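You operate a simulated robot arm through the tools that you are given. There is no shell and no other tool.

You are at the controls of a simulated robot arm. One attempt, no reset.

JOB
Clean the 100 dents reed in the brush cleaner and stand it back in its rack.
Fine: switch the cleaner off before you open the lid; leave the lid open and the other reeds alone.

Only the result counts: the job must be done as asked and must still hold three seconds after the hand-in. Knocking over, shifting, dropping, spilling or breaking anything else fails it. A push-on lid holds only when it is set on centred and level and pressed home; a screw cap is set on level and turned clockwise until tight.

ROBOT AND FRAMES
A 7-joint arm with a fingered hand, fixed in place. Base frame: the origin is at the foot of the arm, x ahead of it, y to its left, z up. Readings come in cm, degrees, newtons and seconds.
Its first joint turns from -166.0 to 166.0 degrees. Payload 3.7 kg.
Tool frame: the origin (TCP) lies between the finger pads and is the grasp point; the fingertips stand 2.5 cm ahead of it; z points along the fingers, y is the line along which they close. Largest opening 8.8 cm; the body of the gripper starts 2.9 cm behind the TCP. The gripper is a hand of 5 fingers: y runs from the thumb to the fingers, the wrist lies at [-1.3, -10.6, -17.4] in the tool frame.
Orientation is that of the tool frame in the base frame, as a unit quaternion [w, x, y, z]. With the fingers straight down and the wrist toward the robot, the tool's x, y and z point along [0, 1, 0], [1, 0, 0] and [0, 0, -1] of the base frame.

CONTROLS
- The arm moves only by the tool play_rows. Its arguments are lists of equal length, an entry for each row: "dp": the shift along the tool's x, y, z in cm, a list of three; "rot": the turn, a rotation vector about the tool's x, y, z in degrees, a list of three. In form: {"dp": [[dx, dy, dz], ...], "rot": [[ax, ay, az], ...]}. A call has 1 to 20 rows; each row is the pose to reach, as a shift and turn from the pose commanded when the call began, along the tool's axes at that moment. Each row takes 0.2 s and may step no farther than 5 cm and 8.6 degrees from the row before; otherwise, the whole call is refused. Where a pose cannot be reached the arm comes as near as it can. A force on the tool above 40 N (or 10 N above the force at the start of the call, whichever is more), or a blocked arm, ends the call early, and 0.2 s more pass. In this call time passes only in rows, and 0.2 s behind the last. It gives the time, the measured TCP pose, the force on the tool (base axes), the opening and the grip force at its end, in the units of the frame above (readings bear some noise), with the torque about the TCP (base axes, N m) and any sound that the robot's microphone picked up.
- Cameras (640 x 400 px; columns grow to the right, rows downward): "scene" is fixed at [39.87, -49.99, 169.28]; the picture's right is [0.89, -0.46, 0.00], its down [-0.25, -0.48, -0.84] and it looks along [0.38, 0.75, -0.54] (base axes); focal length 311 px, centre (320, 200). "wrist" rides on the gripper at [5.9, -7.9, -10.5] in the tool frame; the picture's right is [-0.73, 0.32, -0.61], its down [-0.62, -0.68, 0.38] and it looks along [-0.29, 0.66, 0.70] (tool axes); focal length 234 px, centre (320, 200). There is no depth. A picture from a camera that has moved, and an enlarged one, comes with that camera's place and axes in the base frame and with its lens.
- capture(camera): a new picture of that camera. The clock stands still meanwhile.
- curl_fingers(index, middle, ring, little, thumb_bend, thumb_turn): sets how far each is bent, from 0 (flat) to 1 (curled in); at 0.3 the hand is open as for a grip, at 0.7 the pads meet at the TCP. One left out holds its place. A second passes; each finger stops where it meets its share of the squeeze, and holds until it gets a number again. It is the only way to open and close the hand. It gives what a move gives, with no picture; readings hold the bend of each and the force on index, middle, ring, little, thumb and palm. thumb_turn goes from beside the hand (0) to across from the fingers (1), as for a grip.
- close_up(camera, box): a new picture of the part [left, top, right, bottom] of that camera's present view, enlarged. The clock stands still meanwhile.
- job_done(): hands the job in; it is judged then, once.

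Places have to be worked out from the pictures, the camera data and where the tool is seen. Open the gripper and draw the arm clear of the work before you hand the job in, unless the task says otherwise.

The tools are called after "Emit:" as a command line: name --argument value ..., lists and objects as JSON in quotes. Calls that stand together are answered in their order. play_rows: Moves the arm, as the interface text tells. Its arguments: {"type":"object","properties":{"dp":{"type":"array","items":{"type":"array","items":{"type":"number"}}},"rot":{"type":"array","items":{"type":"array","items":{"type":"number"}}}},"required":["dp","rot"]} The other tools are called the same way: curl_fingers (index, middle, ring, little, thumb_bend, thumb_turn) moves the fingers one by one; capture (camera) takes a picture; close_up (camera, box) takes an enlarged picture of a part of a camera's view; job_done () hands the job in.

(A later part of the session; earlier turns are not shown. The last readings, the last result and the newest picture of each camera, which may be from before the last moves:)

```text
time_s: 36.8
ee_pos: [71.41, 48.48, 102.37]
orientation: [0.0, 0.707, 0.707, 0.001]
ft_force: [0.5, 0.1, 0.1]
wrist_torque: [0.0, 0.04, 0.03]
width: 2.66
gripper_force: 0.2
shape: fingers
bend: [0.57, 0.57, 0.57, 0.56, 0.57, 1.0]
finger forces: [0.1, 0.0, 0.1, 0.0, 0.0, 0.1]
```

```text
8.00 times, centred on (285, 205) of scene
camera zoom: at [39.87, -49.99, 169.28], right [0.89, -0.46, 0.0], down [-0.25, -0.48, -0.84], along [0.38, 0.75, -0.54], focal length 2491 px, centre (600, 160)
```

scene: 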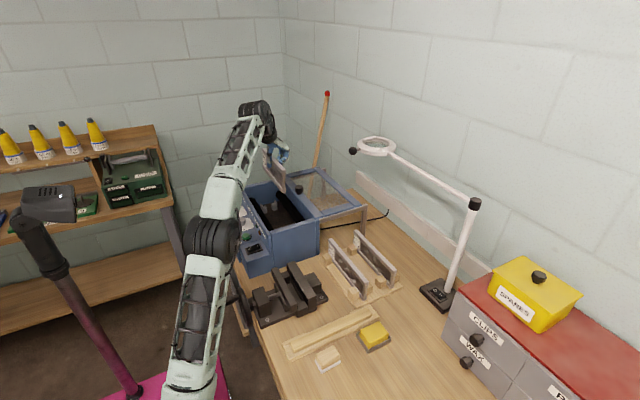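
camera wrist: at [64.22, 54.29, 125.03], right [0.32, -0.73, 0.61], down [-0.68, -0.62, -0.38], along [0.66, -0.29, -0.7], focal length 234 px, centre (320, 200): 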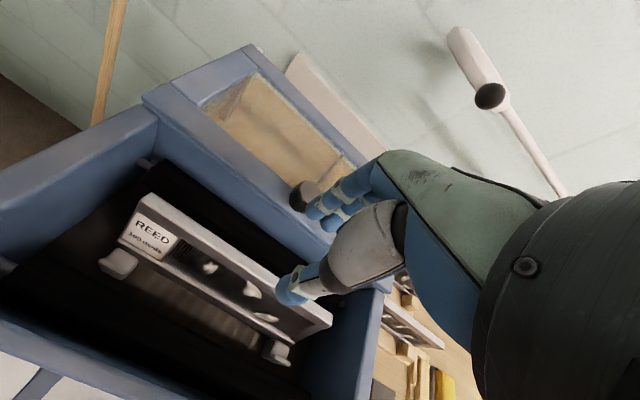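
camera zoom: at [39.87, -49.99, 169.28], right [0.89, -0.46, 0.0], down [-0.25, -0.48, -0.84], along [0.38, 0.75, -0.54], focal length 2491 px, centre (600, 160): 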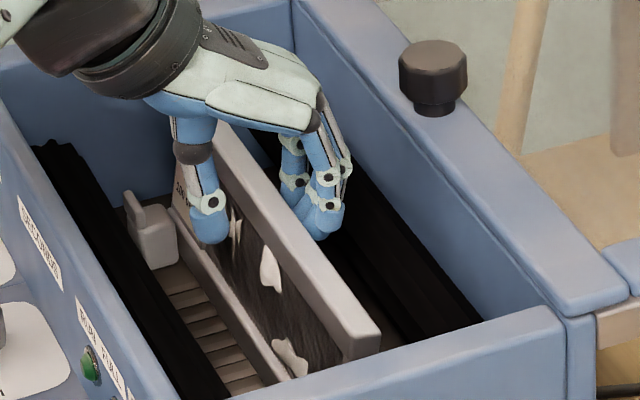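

The reed is coming upright. I continue the nudge another 0.6 cm.

Emit:
play_rows --dp '[[0, -0.15, 0], [0, -0.3, 0], [0, -0.45, 0], [0, -0.6, 0], [0, -0.7, 0]]' --rot '[[0, 0, 0], [0, 0, 0], [0, 0, 0], [0, 0, 0], [0, 0, 0]]'

Emit:
close_up --camera "wrist" --box '[120, 80, 400, 380]'

Emit:
close_up --camera "scene" --box '[255, 180, 315, 230]'

```text
time_s: 38.0
ee_pos: [70.67, 48.42, 102.4]
orientation: [0.0, 0.706, 0.708, 0.001]
ft_force: [1.5, -0.4, -0.6]
wrist_torque: [0.0, -0.02, 0.03]
width: 2.68
gripper_force: 0.1
shape: fingers
bend: [0.57, 0.57, 0.57, 0.56, 0.57, 1.0]
finger forces: [0.1, 0.0, 0.0, 0.1, 0.0, 0.1]
```

```text
1.33 times, centred on (260, 230) of wrist
camera zoom: at [62.94, 54.33, 112.79], right [0.32, -0.73, 0.61], down [-0.68, -0.62, -0.38], along [0.66, -0.29, -0.7], focal length 312 px, centre (400, 160)
```

zoom: 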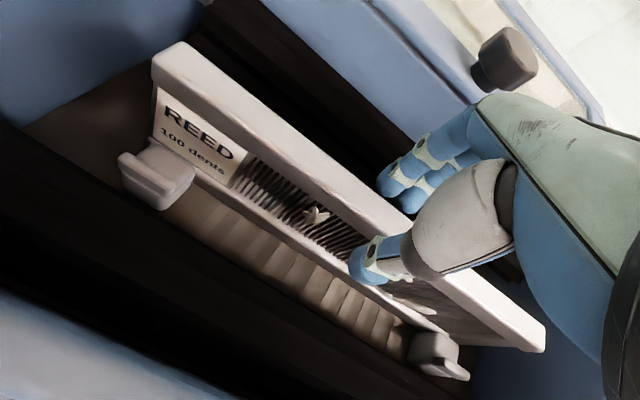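

```text
8.00 times, centred on (285, 205) of scene
camera zoom: at [39.87, -49.99, 169.28], right [0.89, -0.46, 0.0], down [-0.25, -0.48, -0.84], along [0.38, 0.75, -0.54], focal length 2491 px, centre (600, 160)
```

zoom: 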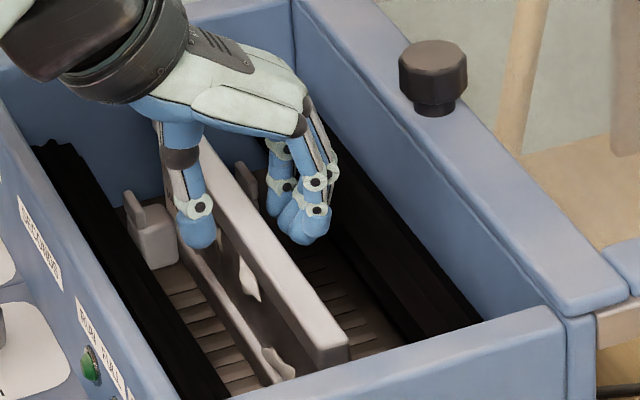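

It tipped past vertical to the other side; it balances on a narrow foot. I recentre the hand at x≈71.2 and tighten the cage to just over the bar thickness so it stands vertical.

Emit:
play_rows --dp '[[0, 0.15, 0], [0, 0.3, 0], [0, 0.45, 0], [0, 0.55, 0]]' --rot '[[0, 0, 0], [0, 0, 0], [0, 0, 0], [0, 0, 0]]'

Emit:
curl_fingers --index 0.61 --middle 0.61 --ring 0.61 --little 0.58 --thumb_bend 0.61

Emit:
close_up --camera "wrist" --box '[120, 80, 400, 380]'

Emit:
close_up --camera "scene" --box '[255, 180, 315, 230]'

```text
time_s: 39.0
ee_pos: [71.2, 48.43, 102.36]
orientation: [0.0, 0.706, 0.708, 0.0]
ft_force: [-0.3, -0.3, 0.2]
wrist_torque: [-0.03, 0.01, 0.01]
width: 2.67
gripper_force: 0.2
shape: fingers
bend: [0.57, 0.57, 0.57, 0.56, 0.57, 1.0]
finger forces: [0.0, 0.1, 0.0, 0.0, 0.1, 0.1]
```

```text
time_s: 40.0
ee_pos: [71.24, 48.4, 102.43]
orientation: [0.001, 0.707, 0.708, 0.0]
ft_force: [-0.2, -0.5, 0.1]
wrist_torque: [-0.01, 0.05, -0.02]
width: 1.8
gripper_force: 0.3
shape: fingers
bend: [0.61, 0.61, 0.61, 0.57, 0.61, 1.0]
finger forces: [0.0, 0.1, 0.0, 0.0, 0.3, 0.0]
```

```text
1.33 times, centred on (260, 230) of wrist
camera zoom: at [63.45, 54.29, 112.9], right [0.32, -0.73, 0.61], down [-0.68, -0.62, -0.38], along [0.66, -0.29, -0.7], focal length 312 px, centre (400, 160)
```

zoom: 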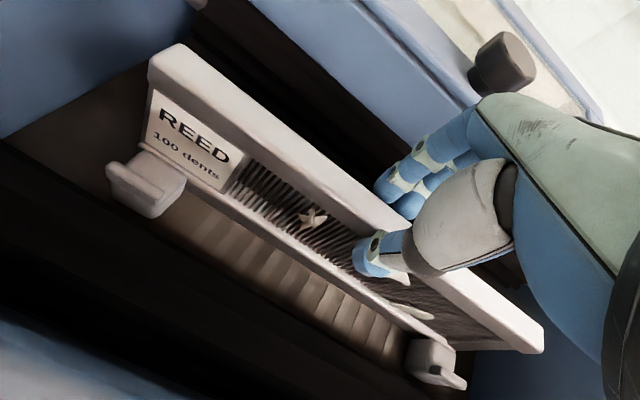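

```text
8.00 times, centred on (285, 205) of scene
camera zoom: at [39.87, -49.99, 169.28], right [0.89, -0.46, 0.0], down [-0.25, -0.48, -0.84], along [0.38, 0.75, -0.54], focal length 2491 px, centre (600, 160)
```

zoom: 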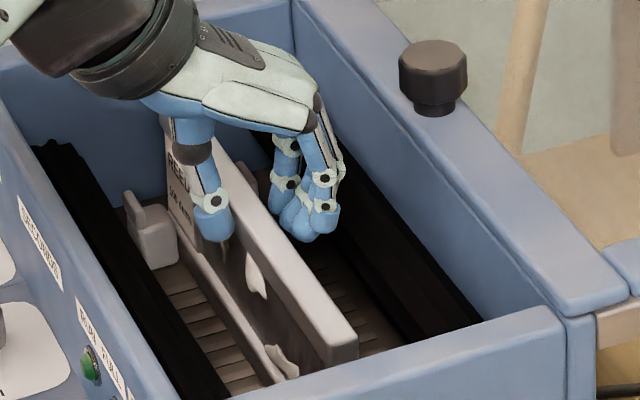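

The reed leans ~6° robot-ward against the thumb, while the fingers still have ~1 cm of slack. I bring the fingers closer and push with the thumb 0.75 cm outward.

Emit:
curl_fingers --index 0.67 --middle 0.67 --ring 0.67 --little 0.6

Emit:
play_rows --dp '[[0, 0.15, 0], [0, 0.3, 0], [0, 0.45, 0], [0, 0.6, 0], [0, 0.75, 0]]' --rot '[[0, 0, 0], [0, 0, 0], [0, 0, 0], [0, 0, 0], [0, 0, 0]]'

Emit:
close_up --camera "wrist" --box '[120, 80, 400, 380]'

Emit:
close_up --camera "scene" --box '[255, 180, 315, 230]'

```text
time_s: 41.0
ee_pos: [71.24, 48.46, 102.46]
orientation: [0.0, 0.707, 0.707, 0.0]
ft_force: [-1.2, 0.3, -1.0]
wrist_torque: [0.02, -0.02, -0.02]
width: 1.3
gripper_force: 0.7
shape: fingers
bend: [0.66, 0.66, 0.67, 0.6, 0.6, 1.0]
finger forces: [0.3, 0.2, 0.1, 0.0, 1.0, 0.1]
```

```text
time_s: 42.2
ee_pos: [72.0, 48.41, 102.42]
orientation: [-0.001, 0.707, 0.708, -0.001]
ft_force: [-0.3, -0.6, 0.7]
wrist_torque: [0.04, 0.03, 0.01]
width: 1.3
gripper_force: 0.6
shape: fingers
bend: [0.66, 0.67, 0.67, 0.6, 0.6, 1.0]
finger forces: [0.2, 0.3, 0.3, 0.1, 1.1, 0.0]
```

```text
1.33 times, centred on (260, 230) of wrist
camera zoom: at [64.22, 54.33, 112.85], right [0.32, -0.73, 0.61], down [-0.68, -0.62, -0.38], along [0.66, -0.29, -0.7], focal length 312 px, centre (400, 160)
```

zoom: 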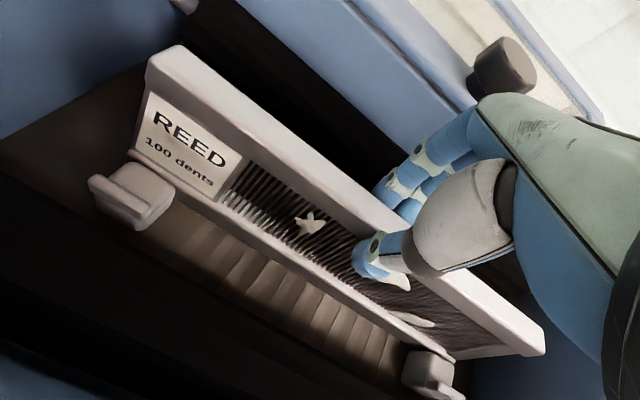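

```text
8.00 times, centred on (285, 205) of scene
camera zoom: at [39.87, -49.99, 169.28], right [0.89, -0.46, 0.0], down [-0.25, -0.48, -0.84], along [0.38, 0.75, -0.54], focal length 2491 px, centre (600, 160)
```

zoom: 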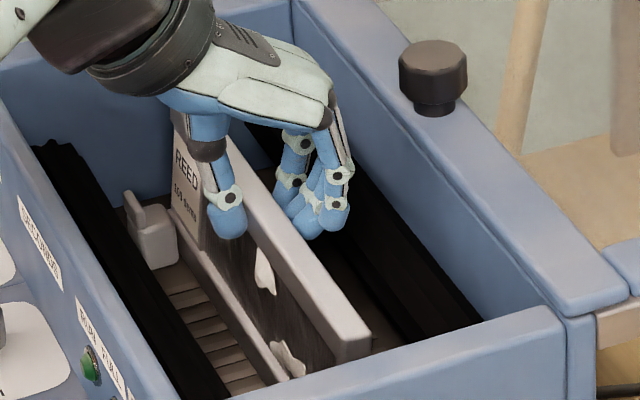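

The reed looks close to vertical, lightly held at about 1 N. I zoom to check verticality before letting go.

Emit:
close_up --camera "scene" --box '[268, 188, 308, 228]'

Emit:
close_up --camera "wrist" --box '[170, 100, 270, 220]'

```text
10.00 times, centred on (288, 208) of scene
camera zoom: at [39.87, -49.99, 169.28], right [0.89, -0.46, 0.0], down [-0.25, -0.48, -0.84], along [0.38, 0.75, -0.54], focal length 3114 px, centre (640, 120)
```

zoom: 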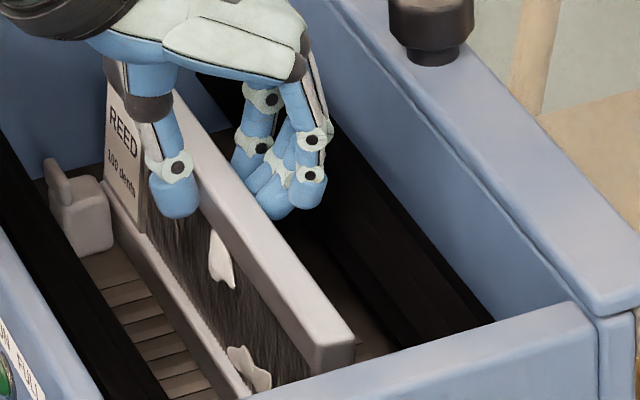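

```text
3.33 times, centred on (220, 160) of wrist
camera zoom: at [64.22, 54.33, 112.85], right [0.32, -0.73, 0.61], down [-0.68, -0.62, -0.38], along [0.66, -0.29, -0.7], focal length 781 px, centre (653, 333)
```

zoom: 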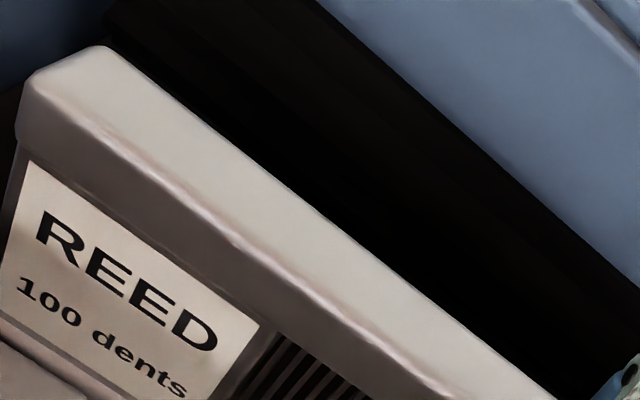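

Edge angles in both views say it now leans ~7° outward, so its foot sits close to the inner block and vertical was ~0.75 cm back. I move back by that much.

Emit:
play_rows --dp '[[0, -0.15, 0], [0, -0.3, 0], [0, -0.45, 0], [0, -0.6, 0], [0, -0.75, 0], [0, -0.85, 0]]' --rot '[[0, 0, 0], [0, 0, 0], [0, 0, 0], [0, 0, 0], [0, 0, 0], [0, 0, 0]]'

Emit:
close_up --camera "scene" --box '[268, 188, 308, 228]'

Emit:
close_up --camera "wrist" --box '[150, 90, 270, 210]'

```text
time_s: 43.6
ee_pos: [71.12, 48.52, 102.29]
orientation: [0.001, 0.707, 0.707, -0.001]
ft_force: [-0.6, -0.4, -0.6]
wrist_torque: [-0.02, -0.03, 0.02]
width: 1.28
gripper_force: 0.8
shape: fingers
bend: [0.66, 0.67, 0.67, 0.6, 0.6, 1.0]
finger forces: [0.2, 0.1, 0.1, 0.0, 0.8, 0.0]
```

```text
10.00 times, centred on (288, 208) of scene
camera zoom: at [39.87, -49.99, 169.28], right [0.89, -0.46, 0.0], down [-0.25, -0.48, -0.84], along [0.38, 0.75, -0.54], focal length 3114 px, centre (640, 120)
```

zoom: 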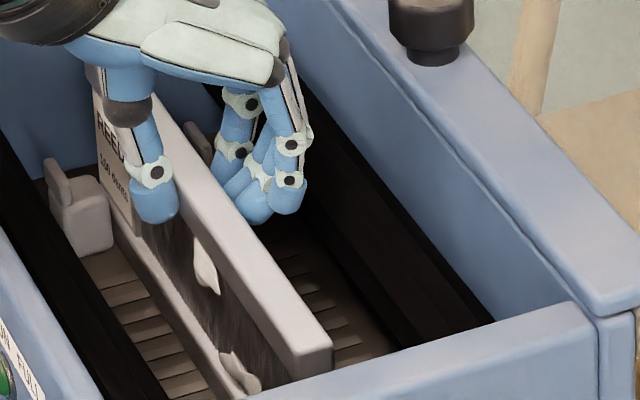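

```text
3.33 times, centred on (210, 150) of wrist
camera zoom: at [63.39, 54.37, 112.85], right [0.32, -0.73, 0.61], down [-0.68, -0.62, -0.38], along [0.66, -0.29, -0.7], focal length 781 px, centre (687, 367)
```

zoom: 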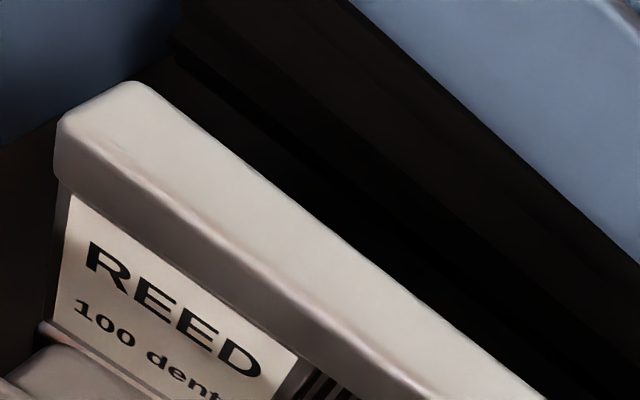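

Now within ~1.5° of vertical. I release fingers and thumb by small equal amounts and check that it stands.

Emit:
curl_fingers --index 0.62 --middle 0.62 --ring 0.62 --little 0.58 --thumb_bend 0.55

Emit:
close_up --camera "scene" --box '[268, 188, 308, 228]'

Emit:
close_up --camera "wrist" --box '[150, 90, 270, 210]'

```text
time_s: 44.6
ee_pos: [71.19, 48.44, 102.32]
orientation: [0.001, 0.708, 0.707, 0.0]
ft_force: [-0.4, 0.5, -0.1]
wrist_torque: [0.0, -0.01, -0.03]
width: 2.23
gripper_force: 0.1
shape: fingers
bend: [0.62, 0.62, 0.62, 0.57, 0.55, 1.0]
finger forces: [0.0, 0.0, 0.0, 0.0, 0.1, 0.1]
```

```text
10.00 times, centred on (288, 208) of scene
camera zoom: at [39.87, -49.99, 169.28], right [0.89, -0.46, 0.0], down [-0.25, -0.48, -0.84], along [0.38, 0.75, -0.54], focal length 3114 px, centre (640, 120)
```

zoom: 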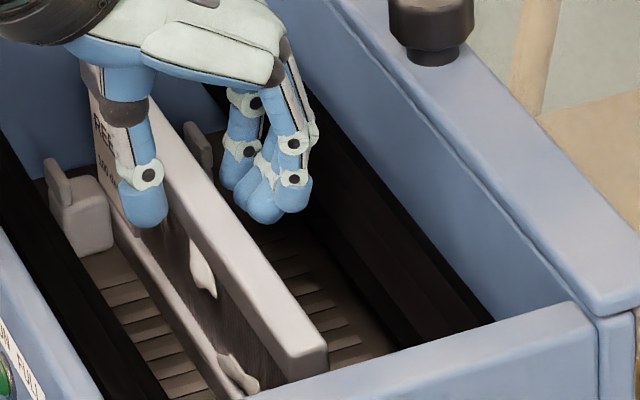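

```text
3.33 times, centred on (210, 150) of wrist
camera zoom: at [63.39, 54.37, 112.84], right [0.32, -0.73, 0.61], down [-0.68, -0.62, -0.38], along [0.66, -0.29, -0.7], focal length 781 px, centre (687, 367)
```

zoom: 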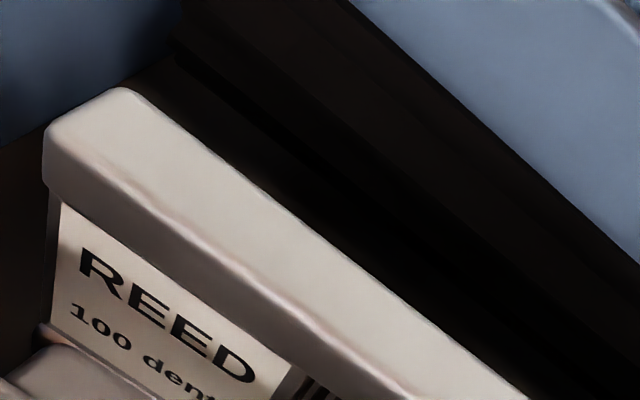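

It has settled exactly vertical, standing free with zero finger load. I open fully away from it and rise straight up.

Emit:
curl_fingers --index 0.54 --middle 0.54 --ring 0.54 --little 0.54 --thumb_bend 0.48

Emit:
play_rows --dp '[[0, 0, -0.5], [0, 0, -1], [0, 0, -1.8], [0, 0, -3], [0, 0, -4.5], [0, 0, -6.5], [0, 0, -9], [0, 0, -11]]' --rot '[[0, 0, 0], [0, 0, 0], [0, 0, 0], [0, 0, 0], [0, 0, 0], [0, 0, 0], [0, 0, 0], [0, 0, 0]]'

Emit:
capture --camera "wrist"

Emit:
close_up --camera "scene" --box '[255, 170, 325, 230]'

```text
time_s: 45.6
ee_pos: [71.21, 48.46, 102.28]
orientation: [0.001, 0.707, 0.707, 0.0]
ft_force: [0.2, -0.6, -0.1]
wrist_torque: [0.0, 0.01, -0.05]
width: 3.9
gripper_force: 0.0
shape: fingers
bend: [0.54, 0.54, 0.54, 0.54, 0.48, 1.0]
finger forces: [0.0, 0.1, 0.0, 0.0, 0.0, 0.1]
```

```text
time_s: 47.4
ee_pos: [71.15, 48.39, 113.48]
orientation: [0.0, 0.707, 0.707, 0.0]
ft_force: [-0.5, -0.2, -0.1]
wrist_torque: [0.0, 0.02, 0.0]
width: 3.88
gripper_force: 0.0
shape: fingers
bend: [0.54, 0.54, 0.54, 0.54, 0.48, 1.0]
finger forces: [0.0, 0.0, 0.0, 0.0, 0.1, 0.1]
```

```text
taken
camera wrist: at [63.43, 54.28, 123.85], right [0.32, -0.73, 0.61], down [-0.68, -0.62, -0.38], along [0.66, -0.29, -0.7], focal length 234 px, centre (320, 200)
```

wrist: 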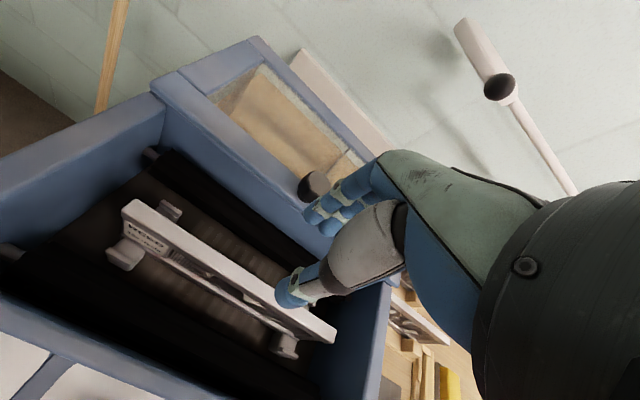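

```text
6.67 times, centred on (290, 200) of scene
camera zoom: at [39.87, -49.99, 169.28], right [0.89, -0.46, 0.0], down [-0.25, -0.48, -0.84], along [0.38, 0.75, -0.54], focal length 2076 px, centre (520, 200)
```

zoom: 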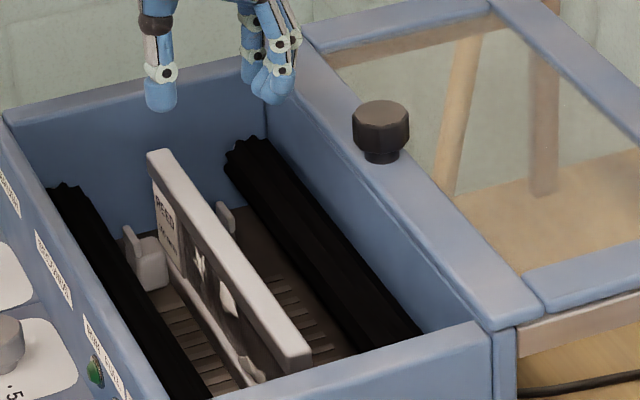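

The reed stands upright in the slot. The lid is a sliding one: its knob triangulates to (80.5, 48.3), top z≈107.6. I position the open hand around the knob.

Emit:
curl_fingers --index 0.47 --middle 0.47 --ring 0.47 --little 0.47 --thumb_bend 0.47

Emit:
play_rows --dp '[[0, 2.5, -0.5], [0, 5.5, -0.5], [0, 8, -0.5], [0, 10, -0.5]]' --rot '[[0, 0, 0], [0, 0, 0], [0, 0, 0], [0, 0, 0]]'

Emit:
capture --camera "wrist"

Emit:
close_up --camera "scene" --box '[255, 150, 335, 220]'

```text
time_s: 48.4
ee_pos: [71.26, 48.3, 113.4]
orientation: [0.0, 0.707, 0.708, 0.0]
ft_force: [-0.4, -0.1, -0.6]
wrist_torque: [0.01, 0.03, 0.02]
width: 4.76
gripper_force: 0.0
shape: fingers
bend: [0.47, 0.47, 0.47, 0.47, 0.47, 1.0]
finger forces: [0.1, 0.1, 0.0, 0.1, 0.0, 0.0]
```

```text
time_s: 49.4
ee_pos: [81.14, 48.59, 113.91]
orientation: [0.0, 0.707, 0.708, 0.0]
ft_force: [0.2, 0.3, 0.6]
wrist_torque: [0.02, 0.0, 0.0]
width: 4.77
gripper_force: 0.1
shape: fingers
bend: [0.47, 0.47, 0.47, 0.47, 0.47, 1.0]
finger forces: [0.1, 0.0, 0.0, 0.0, 0.0, 0.0]
```

```text
taken
camera wrist: at [73.39, 54.46, 124.43], right [0.32, -0.73, 0.61], down [-0.68, -0.62, -0.38], along [0.66, -0.29, -0.7], focal length 234 px, centre (320, 200)
```

wrist: 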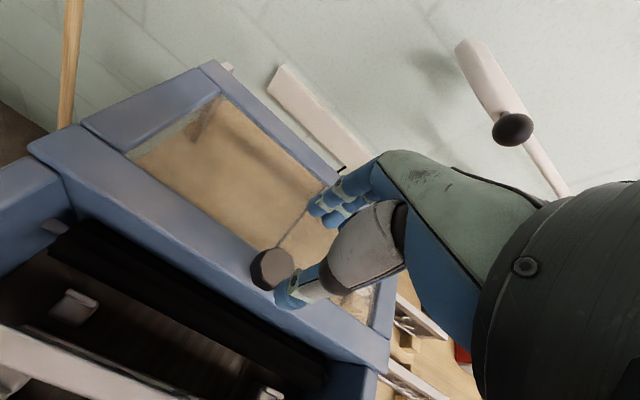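

```text
5.71 times, centred on (295, 185) of scene
camera zoom: at [39.87, -49.99, 169.28], right [0.89, -0.46, 0.0], down [-0.25, -0.48, -0.84], along [0.38, 0.75, -0.54], focal length 1779 px, centre (463, 286)
```

zoom: 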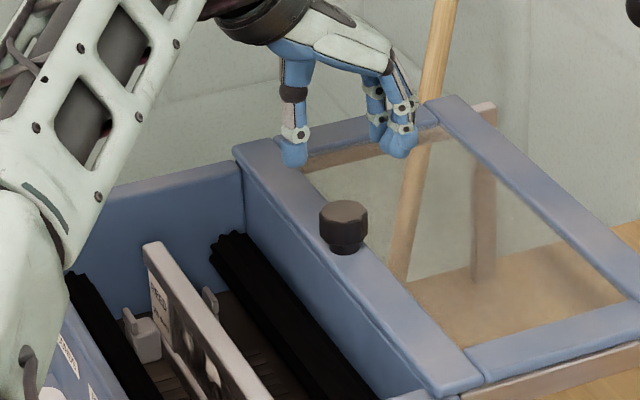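

The knob checks out at (80.5, 48.5). I open slightly more for margin, shift 0.2 cm back and lower around it.

Emit:
curl_fingers --index 0.44 --middle 0.44 --ring 0.44 --little 0.44 --thumb_bend 0.43

Emit:
play_rows --dp '[[0, -0.2, 1.5], [0, -0.2, 3], [0, -0.2, 4], [0, -0.2, 5], [0, -0.2, 5.6], [0, -0.2, 6.0]]' --rot '[[0, 0, 0], [0, 0, 0], [0, 0, 0], [0, 0, 0], [0, 0, 0], [0, 0, 0]]'

Emit:
close_up --camera "wrist" --box '[200, 180, 400, 380]'

Emit:
close_up --camera "scene" --box '[265, 160, 325, 210]'

```text
time_s: 50.4
ee_pos: [81.18, 48.61, 113.93]
orientation: [0.001, 0.707, 0.707, 0.001]
ft_force: [-0.4, -0.3, -0.2]
wrist_torque: [0.0, -0.02, -0.02]
width: 5.52
gripper_force: 0.0
shape: fingers
bend: [0.44, 0.44, 0.44, 0.44, 0.43, 0.99]
finger forces: [0.1, 0.0, 0.1, 0.1, 0.0, 0.1]
```

```text
time_s: 51.8
ee_pos: [81.02, 48.39, 107.88]
orientation: [0.0, 0.707, 0.707, 0.0]
ft_force: [0.0, -0.1, 0.2]
wrist_torque: [0.01, -0.01, 0.0]
width: 5.54
gripper_force: 0.1
shape: fingers
bend: [0.44, 0.44, 0.44, 0.44, 0.43, 0.99]
finger forces: [0.1, 0.1, 0.0, 0.0, 0.0, 0.0]
```

```text
2.00 times, centred on (300, 280) of wrist
camera zoom: at [73.15, 54.36, 118.4], right [0.32, -0.73, 0.61], down [-0.68, -0.62, -0.38], along [0.66, -0.29, -0.7], focal length 468 px, centre (360, 40)
```

zoom: 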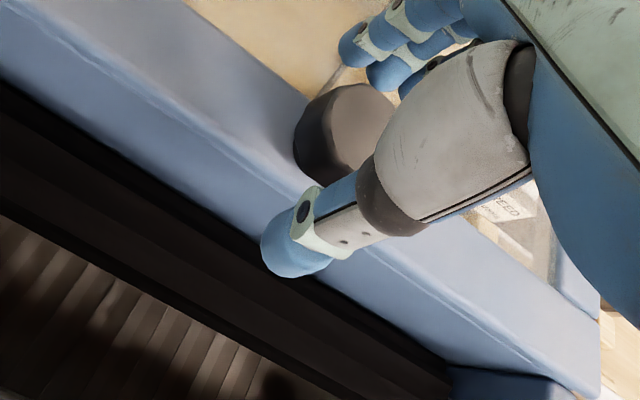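

```text
8.00 times, centred on (295, 185) of scene
camera zoom: at [39.87, -49.99, 169.28], right [0.89, -0.46, 0.0], down [-0.25, -0.48, -0.84], along [0.38, 0.75, -0.54], focal length 2491 px, centre (520, 320)
```

zoom: 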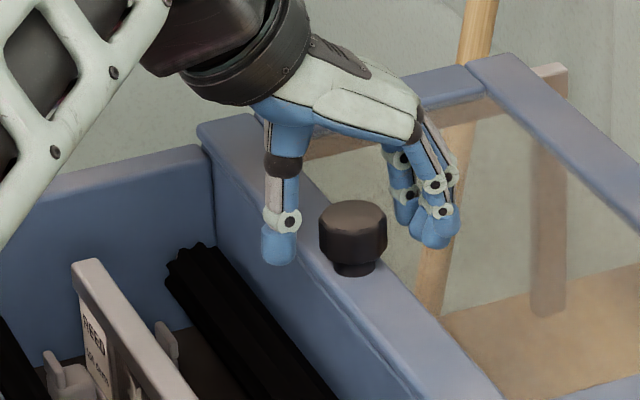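

The hand straddles the knob. I close on it lightly.

Emit:
curl_fingers --index 0.58 --middle 0.58 --ring 0.55 --little 0.5 --thumb_bend 0.55

Emit:
close_up --camera "scene" --box '[265, 160, 325, 210]'

```text
time_s: 52.8
ee_pos: [81.0, 48.39, 107.93]
orientation: [0.0, 0.707, 0.707, 0.0]
ft_force: [1.9, 0.1, -0.9]
wrist_torque: [0.01, 0.0, 0.0]
width: 2.9
gripper_force: 0.7
shape: fingers
bend: [0.57, 0.56, 0.55, 0.5, 0.55, 1.0]
finger forces: [0.1, 0.5, 0.0, 0.0, 0.0, 0.1]
```

```text
8.00 times, centred on (295, 185) of scene
camera zoom: at [39.87, -49.99, 169.28], right [0.89, -0.46, 0.0], down [-0.25, -0.48, -0.84], along [0.38, 0.75, -0.54], focal length 2491 px, centre (520, 320)
```

zoom: 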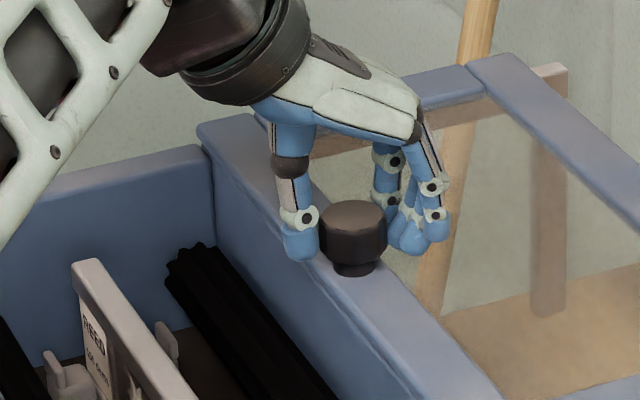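

The fingers are around the knob. I pull it 2 cm robot-ward to see whether the lid slides.

Emit:
play_rows --dp '[[0, -0.4, 0], [0, -0.8, 0], [0, -1.2, 0], [0, -1.6, 0], [0, -2.0, 0]]' --rot '[[0, 0, 0], [0, 0, 0], [0, 0, 0], [0, 0, 0], [0, 0, 0]]'

Emit:
close_up --camera "scene" --box '[235, 140, 385, 240]'

```text
time_s: 54.0
ee_pos: [78.97, 48.45, 107.85]
orientation: [0.0, 0.707, 0.707, 0.0]
ft_force: [0.7, -0.6, 0.3]
wrist_torque: [0.0, -0.03, 0.03]
width: 2.89
gripper_force: 0.3
shape: fingers
bend: [0.57, 0.56, 0.55, 0.5, 0.55, 1.0]
finger forces: [0.2, 0.6, 0.0, 0.0, 0.0, 0.0]
```

```text
4.00 times, centred on (310, 190) of scene
camera zoom: at [39.87, -49.99, 169.28], right [0.89, -0.46, 0.0], down [-0.25, -0.48, -0.84], along [0.38, 0.75, -0.54], focal length 1246 px, centre (360, 240)
```

zoom: 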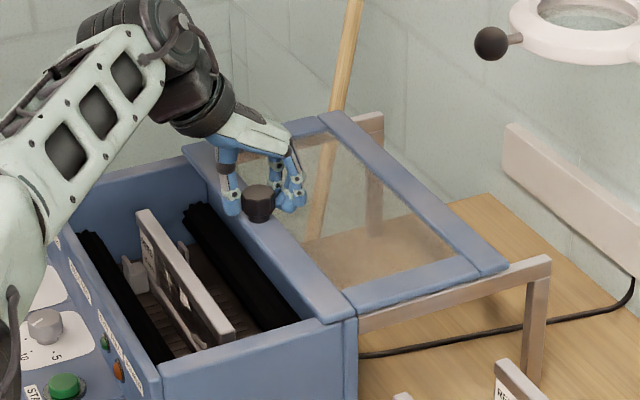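

It slides freely with the pull. I keep pulling, stopping if resistance builds.

Emit:
play_rows --dp '[[0, -0.8, 0], [0, -1.6, 0], [0, -2.4, 0], [0, -3.2, 0], [0, -4.0, 0], [0, -4.8, 0], [0, -5.6, 0], [0, -6.4, 0], [0, -7.2, 0], [0, -8.0, 0], [0, -8.8, 0], [0, -9.6, 0], [0, -10.4, 0], [0, -11.2, 0], [0, -12, 0], [0, -12.8, 0], [0, -13.4, 0], [0, -14, 0]]' --rot '[[0, 0, 0], [0, 0, 0], [0, 0, 0], [0, 0, 0], [0, 0, 0], [0, 0, 0], [0, 0, 0], [0, 0, 0], [0, 0, 0], [0, 0, 0], [0, 0, 0], [0, 0, 0], [0, 0, 0], [0, 0, 0], [0, 0, 0], [0, 0, 0], [0, 0, 0], [0, 0, 0]]'

Emit:
close_up --camera "scene" --box '[215, 140, 365, 260]'

Emit:
capture --camera "wrist"

```text
time_s: 57.8
ee_pos: [64.97, 48.48, 107.96]
orientation: [0.001, 0.707, 0.707, 0.0]
ft_force: [0.2, -0.1, 0.5]
wrist_torque: [-0.04, -0.01, 0.02]
width: 2.9
gripper_force: 0.0
shape: fingers
bend: [0.57, 0.56, 0.55, 0.5, 0.55, 1.0]
finger forces: [0.1, 0.4, 0.0, 0.0, 0.1, 0.0]
```

```text
3.33 times, centred on (290, 200) of scene
camera zoom: at [39.87, -49.99, 169.28], right [0.89, -0.46, 0.0], down [-0.25, -0.48, -0.84], along [0.38, 0.75, -0.54], focal length 1038 px, centre (420, 200)
```

zoom: 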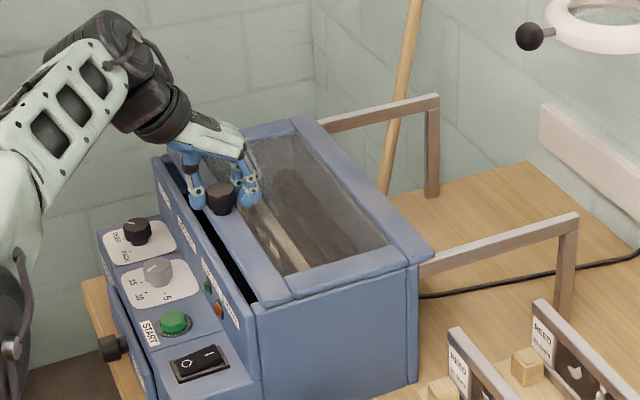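

```text
taken
camera wrist: at [57.22, 54.32, 118.34], right [0.32, -0.73, 0.61], down [-0.68, -0.62, -0.38], along [0.66, -0.29, -0.7], focal length 234 px, centre (320, 200)
```

wrist: 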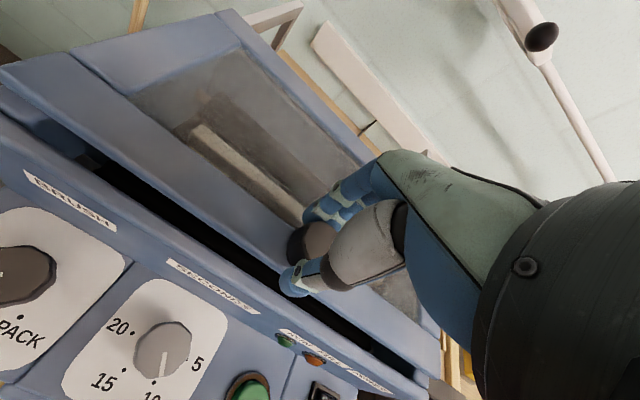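

A gap of about 2 cm remains. I continue slowly until it meets its stop.

Emit:
play_rows --dp '[[0, -0.3, 0], [0, -0.6, 0], [0, -0.9, 0], [0, -1.2, 0], [0, -1.5, 0], [0, -1.8, 0], [0, -2.1, 0], [0, -2.4, 0], [0, -2.7, 0], [0, -3.0, 0], [0, -3.3, 0]]' --rot '[[0, 0, 0], [0, 0, 0], [0, 0, 0], [0, 0, 0], [0, 0, 0], [0, 0, 0], [0, 0, 0], [0, 0, 0], [0, 0, 0], [0, 0, 0], [0, 0, 0]]'

Emit:
close_up --camera "scene" --box '[215, 140, 365, 260]'

Emit:
capture --camera "wrist"

```text
time_s: 60.2
ee_pos: [61.73, 48.38, 107.8]
orientation: [0.001, 0.707, 0.707, 0.001]
ft_force: [13.1, 2.9, 3.3]
wrist_torque: [0.03, -0.34, 0.11]
width: 3.83
gripper_force: 6.3
shape: fingers
bend: [0.48, 0.49, 0.55, 0.5, 0.55, 1.0]
finger forces: [6.5, 6.4, 0.0, 0.0, 0.1, 0.0]
```

```text
3.33 times, centred on (290, 200) of scene
camera zoom: at [39.87, -49.99, 169.28], right [0.89, -0.46, 0.0], down [-0.25, -0.48, -0.84], along [0.38, 0.75, -0.54], focal length 1038 px, centre (420, 200)
```

zoom: 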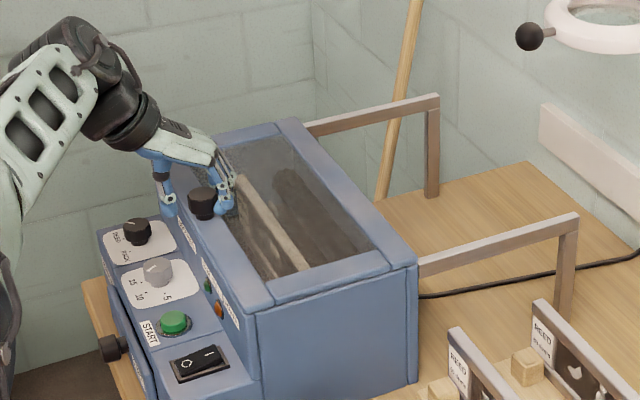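

```text
taken
camera wrist: at [53.99, 54.26, 118.35], right [0.32, -0.73, 0.61], down [-0.68, -0.62, -0.38], along [0.66, -0.29, -0.7], focal length 234 px, centre (320, 200)
```

wrist: 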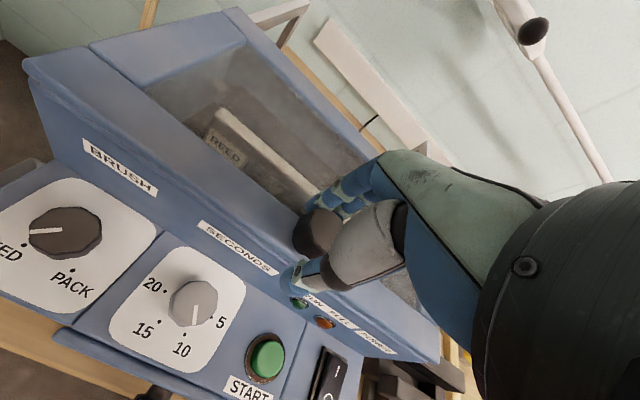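

The lid is home against its stop (fingers ~6 N) and the reed still stands upright behind the glass. I ease off, open and rise away.

Emit:
play_rows --dp '[[0, 0.2, 0], [0, 0.5, 0]]' --rot '[[0, 0, 0], [0, 0, 0]]'

Emit:
curl_fingers --index 0.4 --middle 0.4 --ring 0.4 --little 0.4 --thumb_bend 0.42

Emit:
play_rows --dp '[[0, 0, -1], [0, 0, -3], [0, 0, -6], [0, -2, -9], [0, -5, -11], [-3, -8, -12], [-6, -10, -12]]' --rot '[[0, 0, 0], [0, 0, 0], [0, 0, 0], [0, 0, 0], [0, 0, 0], [0, 0, 0], [0, 0, 0]]'

Emit:
curl_fingers --index 0.2 --middle 1.0 --ring 1.0 --little 1.0 --thumb_bend 0.3 --thumb_turn 0.0

Emit:
capture --camera "wrist"

Emit:
close_up --camera "scene" --box '[180, 120, 380, 270]'

```text
time_s: 60.8
ee_pos: [62.06, 48.46, 107.84]
orientation: [-0.001, 0.707, 0.707, 0.0]
ft_force: [7.8, 0.4, 2.5]
wrist_torque: [-0.03, -0.24, 0.03]
width: 3.5
gripper_force: 3.6
shape: fingers
bend: [0.51, 0.51, 0.55, 0.5, 0.55, 1.0]
finger forces: [3.0, 4.2, 0.0, 0.0, 0.0, 0.0]
```

```text
time_s: 61.8
ee_pos: [62.18, 48.48, 107.78]
orientation: [0.0, 0.707, 0.708, 0.0]
ft_force: [-1.2, 0.2, -0.2]
wrist_torque: [0.04, 0.02, 0.02]
width: 6.09
gripper_force: 0.1
shape: fingers
bend: [0.4, 0.4, 0.4, 0.4, 0.42, 0.99]
finger forces: [0.0, 0.0, 0.0, 0.0, 0.0, 0.1]
```

```text
time_s: 63.4
ee_pos: [52.02, 42.45, 119.73]
orientation: [0.0, 0.707, 0.707, -0.001]
ft_force: [0.0, -0.9, -0.1]
wrist_torque: [-0.01, 0.01, -0.01]
width: 6.08
gripper_force: 0.2
shape: fingers
bend: [0.4, 0.4, 0.4, 0.4, 0.42, 0.99]
finger forces: [0.0, 0.0, 0.1, 0.1, 0.0, 0.0]
```

```text
time_s: 64.4
ee_pos: [51.96, 42.52, 119.78]
orientation: [0.0, 0.707, 0.707, 0.0]
ft_force: [0.9, -0.3, -0.6]
wrist_torque: [0.0, 0.0, -0.01]
width: 12.09
gripper_force: 0.1
shape: fingers
bend: [0.2, 1.0, 1.0, 1.0, 0.3, 0.0]
finger forces: [0.0, 0.0, 0.0, 0.1, 0.0, 0.1]
```

```text
taken
camera wrist: at [44.18, 48.28, 130.32], right [0.32, -0.73, 0.61], down [-0.68, -0.62, -0.38], along [0.66, -0.29, -0.7], focal length 234 px, centre (320, 200)
```

wrist: 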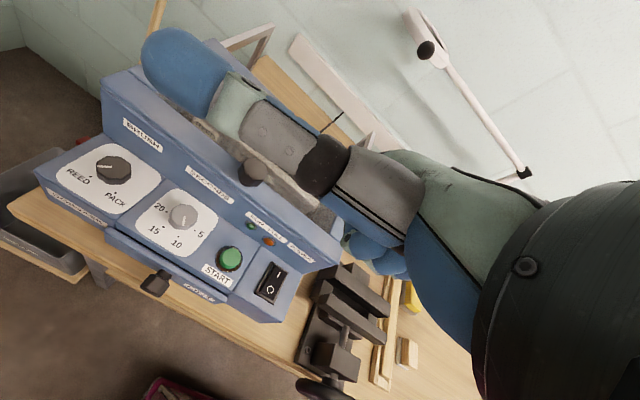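

```text
2.67 times, centred on (280, 195) of scene
camera zoom: at [39.87, -49.99, 169.28], right [0.89, -0.46, 0.0], down [-0.25, -0.48, -0.84], along [0.38, 0.75, -0.54], focal length 830 px, centre (427, 213)
```

zoom: 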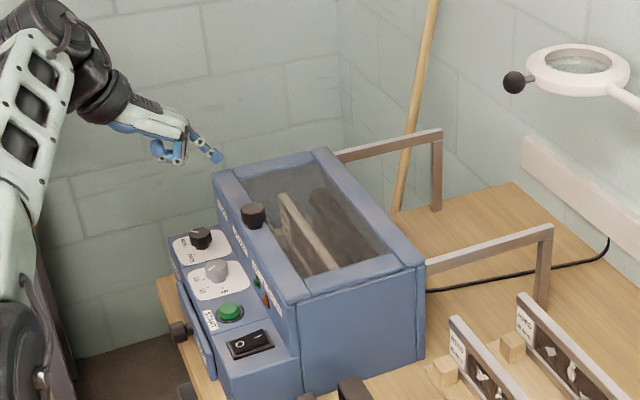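

To push a button with one fingertip I'll point the index, fold the other digits, and tilt the hand so the index points down. Let me set that pose in free air and look.

Emit:
curl_fingers --index 0.0 --middle 1.0 --ring 1.0 --little 1.0 --thumb_bend 0.6 --thumb_turn 1.0

Emit:
play_rows --dp '[[0, -0.5, -0.5], [0, -1, -1], [0, -1.5, -1], [0, -2, -1], [0, -2, -1]]' --rot '[[7, 0, 0], [14, 0, 0], [21, 0, 0], [28, 0, 0], [35, 0, 0]]'

Emit:
capture --camera "wrist"

Emit:
close_up --camera "scene" --box '[180, 100, 340, 260]'

```text
time_s: 65.4
ee_pos: [52.03, 42.45, 119.79]
orientation: [0.0, 0.708, 0.707, 0.001]
ft_force: [0.1, -0.2, -0.5]
wrist_torque: [0.01, 0.01, 0.01]
width: 8.7
gripper_force: 0.1
shape: fingers
bend: [0.0, 1.0, 1.0, 1.0, 0.6, 1.0]
finger forces: [0.0, 0.0, 0.0, 0.0, 0.0, 0.0]
```

```text
time_s: 66.6
ee_pos: [50.1, 42.4, 120.98]
orientation: [-0.213, 0.673, 0.675, -0.215]
ft_force: [-0.5, 0.3, -0.3]
wrist_torque: [0.02, 0.01, 0.0]
width: 8.71
gripper_force: 0.1
shape: fingers
bend: [0.0, 1.0, 1.0, 1.0, 0.6, 1.0]
finger forces: [0.0, 0.1, 0.0, 0.0, 0.0, 0.1]
```

```text
taken
camera wrist: at [49.79, 48.27, 134.02], right [0.61, -0.72, 0.31], down [-0.78, -0.63, 0.08], along [0.14, -0.29, -0.95], focal length 234 px, centre (320, 200)
```

wrist: 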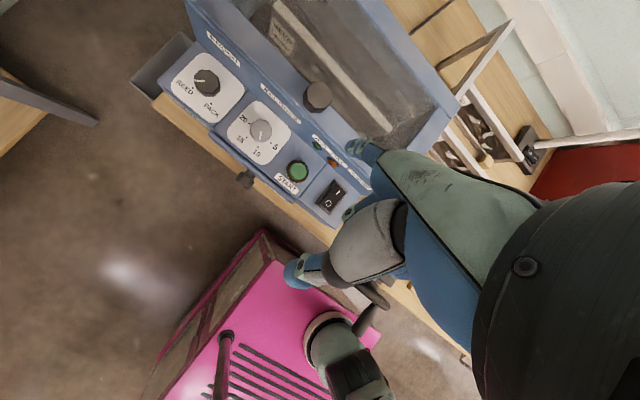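

```text
2.50 times, centred on (260, 180) of scene
camera zoom: at [39.87, -49.99, 169.28], right [0.89, -0.46, 0.0], down [-0.25, -0.48, -0.84], along [0.38, 0.75, -0.54], focal length 778 px, centre (470, 250)
```

zoom: 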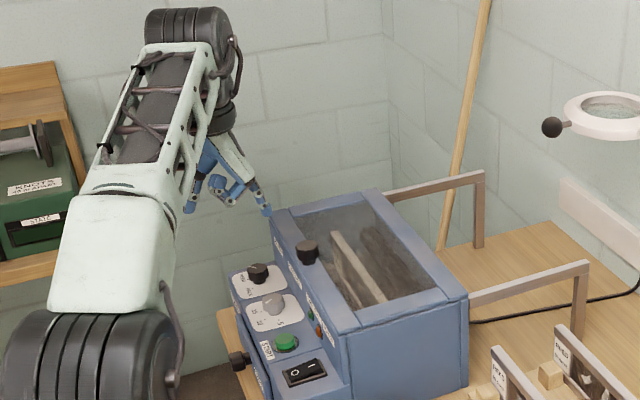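

The index tip works out to about (56.8, 43.7, 117) for this TCP, and it's the lowest point of the hand. I zoom on the panel from this top-down angle to locate switch, button and lamps precisely.

Emit:
close_up --camera "wrist" --box '[270, 110, 390, 230]'

Emit:
close_up --camera "wrist" --box '[160, 30, 320, 200]'

Emit:
close_up --camera "scene" --box '[220, 195, 290, 265]'

Emit:
close_up --camera "scene" --box '[220, 165, 260, 200]'

```text
3.33 times, centred on (330, 170) of wrist
camera zoom: at [49.79, 48.27, 134.02], right [0.61, -0.72, 0.31], down [-0.78, -0.63, 0.08], along [0.14, -0.29, -0.95], focal length 781 px, centre (287, 300)
```

zoom: 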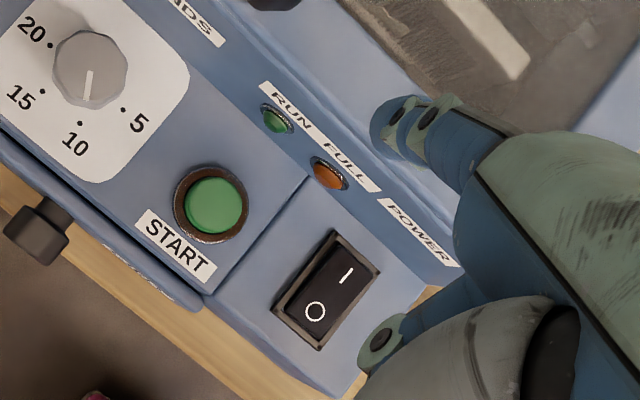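

```text
2.35 times, centred on (240, 115) of wrist
camera zoom: at [49.79, 48.27, 134.02], right [0.61, -0.72, 0.31], down [-0.78, -0.63, 0.08], along [0.14, -0.29, -0.95], focal length 551 px, centre (508, 400)
```

zoom: 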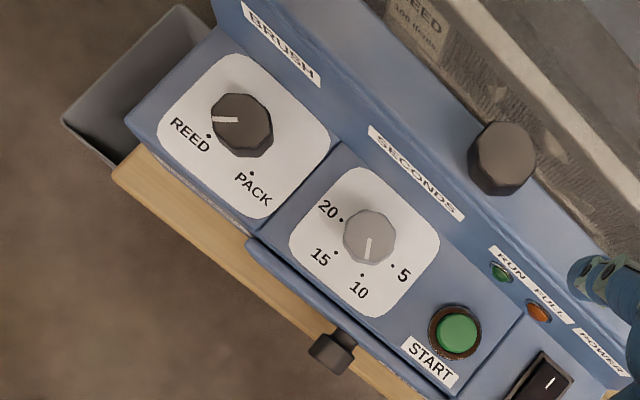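

```text
5.71 times, centred on (255, 230) of scene
camera zoom: at [39.87, -49.99, 169.28], right [0.89, -0.46, 0.0], down [-0.25, -0.48, -0.84], along [0.38, 0.75, -0.54], focal length 1779 px, centre (691, 29)
```

zoom: 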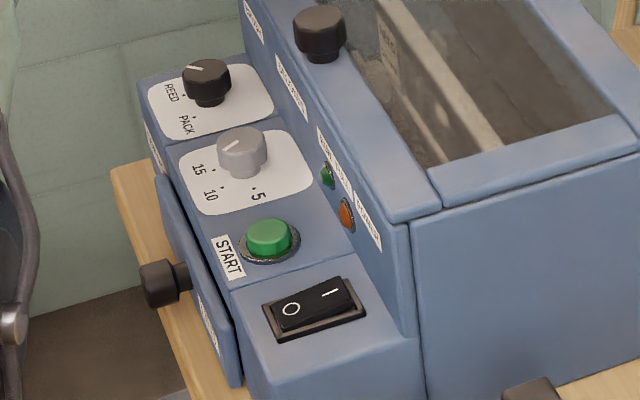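

```text
11.43 times, centred on (240, 182) of scene
camera zoom: at [39.87, -49.99, 169.28], right [0.89, -0.46, 0.0], down [-0.25, -0.48, -0.84], along [0.38, 0.75, -0.54], focal length 3559 px, centre (1234, 400)
```

zoom: 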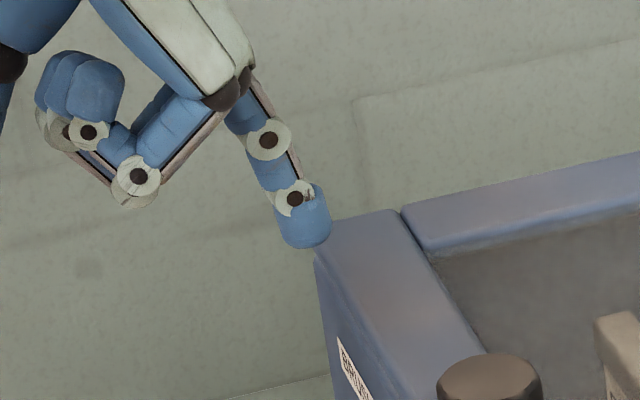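

The rocker's O end is down (off); the I mark is near (58.2, 35.1, 96.5). I bring the index tip above the I end.

Emit:
play_rows --dp '[[-3, 0.5, -0.35], [-6, 1.0, -0.7], [-8.9, 1.47, -1.03], [-8.9, 3.2, 1.43], [-8.9, 5.5, 4.7], [-8.9, 7.8, 7.98], [-8.9, 9.5, 10.4], [-8.9, 10.66, 12.07]]' --rot '[[0, 0, 0], [0, 0, 0], [0, 0, 0], [0, 0, 0], [0, 0, 0], [0, 0, 0], [0, 0, 0], [0, 0, 0]]'

Emit:
capture --camera "wrist"

Emit:
close_up --camera "scene" --box '[215, 190, 315, 290]'

```text
time_s: 68.4
ee_pos: [52.16, 33.51, 104.89]
orientation: [-0.213, 0.674, 0.675, -0.213]
ft_force: [0.0, 0.6, 0.0]
wrist_torque: [-0.02, 0.03, -0.03]
width: 8.7
gripper_force: 0.0
shape: fingers
bend: [0.0, 1.0, 1.0, 1.0, 0.6, 1.0]
finger forces: [0.0, 0.0, 0.0, 0.0, 0.0, 0.1]
```

```text
taken
camera wrist: at [51.83, 39.42, 117.96], right [0.61, -0.73, 0.31], down [-0.78, -0.62, 0.08], along [0.14, -0.29, -0.95], focal length 234 px, centre (320, 200)
```

wrist: 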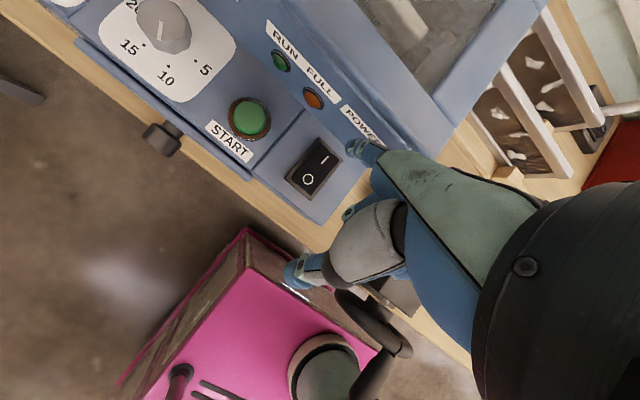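

```text
4.00 times, centred on (265, 240) of scene
camera zoom: at [39.87, -49.99, 169.28], right [0.89, -0.46, 0.0], down [-0.25, -0.48, -0.84], along [0.38, 0.75, -0.54], focal length 1246 px, centre (540, 40)
```

zoom: 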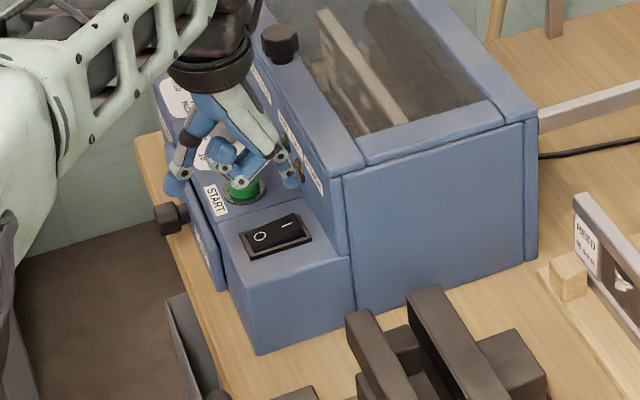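

The index tip is over the I end of the rocker. I lower in small steps, watching the force.

Emit:
play_rows --dp '[[0, 0.29, 0.41], [0, 0.57, 0.82], [0, 0.86, 1.23], [0, 1.15, 1.64], [0, 1.44, 2.05], [0, 1.72, 2.46]]' --rot '[[0, 0, 0], [0, 0, 0], [0, 0, 0], [0, 0, 0], [0, 0, 0], [0, 0, 0]]'

Emit:
close_up --camera "scene" --box '[230, 200, 300, 270]'

Emit:
close_up --camera "wrist" --box '[240, 80, 420, 240]'

```text
time_s: 69.8
ee_pos: [51.94, 33.43, 101.85]
orientation: [-0.213, 0.675, 0.674, -0.212]
ft_force: [0.4, 0.6, 0.6]
wrist_torque: [0.0, 0.02, 0.02]
width: 8.72
gripper_force: 0.0
shape: fingers
bend: [0.0, 1.0, 1.0, 1.0, 0.6, 1.0]
finger forces: [0.0, 0.0, 0.2, 0.1, 0.1, 0.1]
```

```text
5.71 times, centred on (265, 235) of scene
camera zoom: at [39.87, -49.99, 169.28], right [0.89, -0.46, 0.0], down [-0.25, -0.48, -0.84], along [0.38, 0.75, -0.54], focal length 1779 px, centre (634, 0)
```

zoom: 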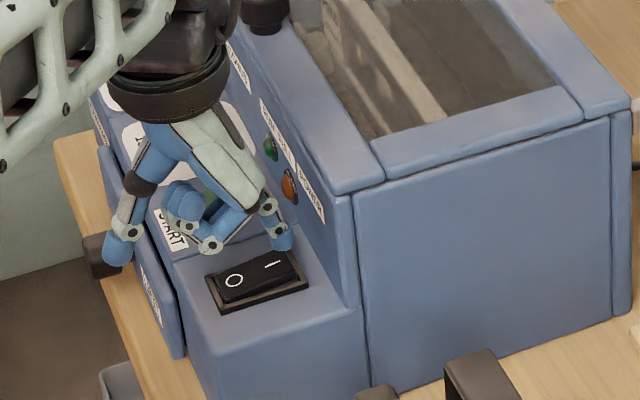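

```text
2.50 times, centred on (330, 160) of wrist
camera zoom: at [51.7, 39.35, 114.98], right [0.61, -0.73, 0.31], down [-0.78, -0.62, 0.08], along [0.14, -0.29, -0.95], focal length 585 px, centre (295, 300)
```

zoom: 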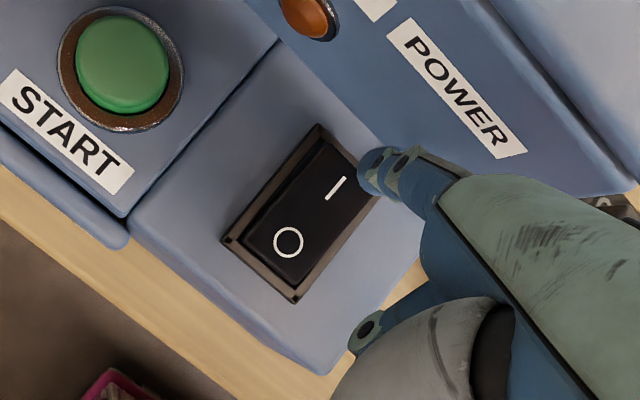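

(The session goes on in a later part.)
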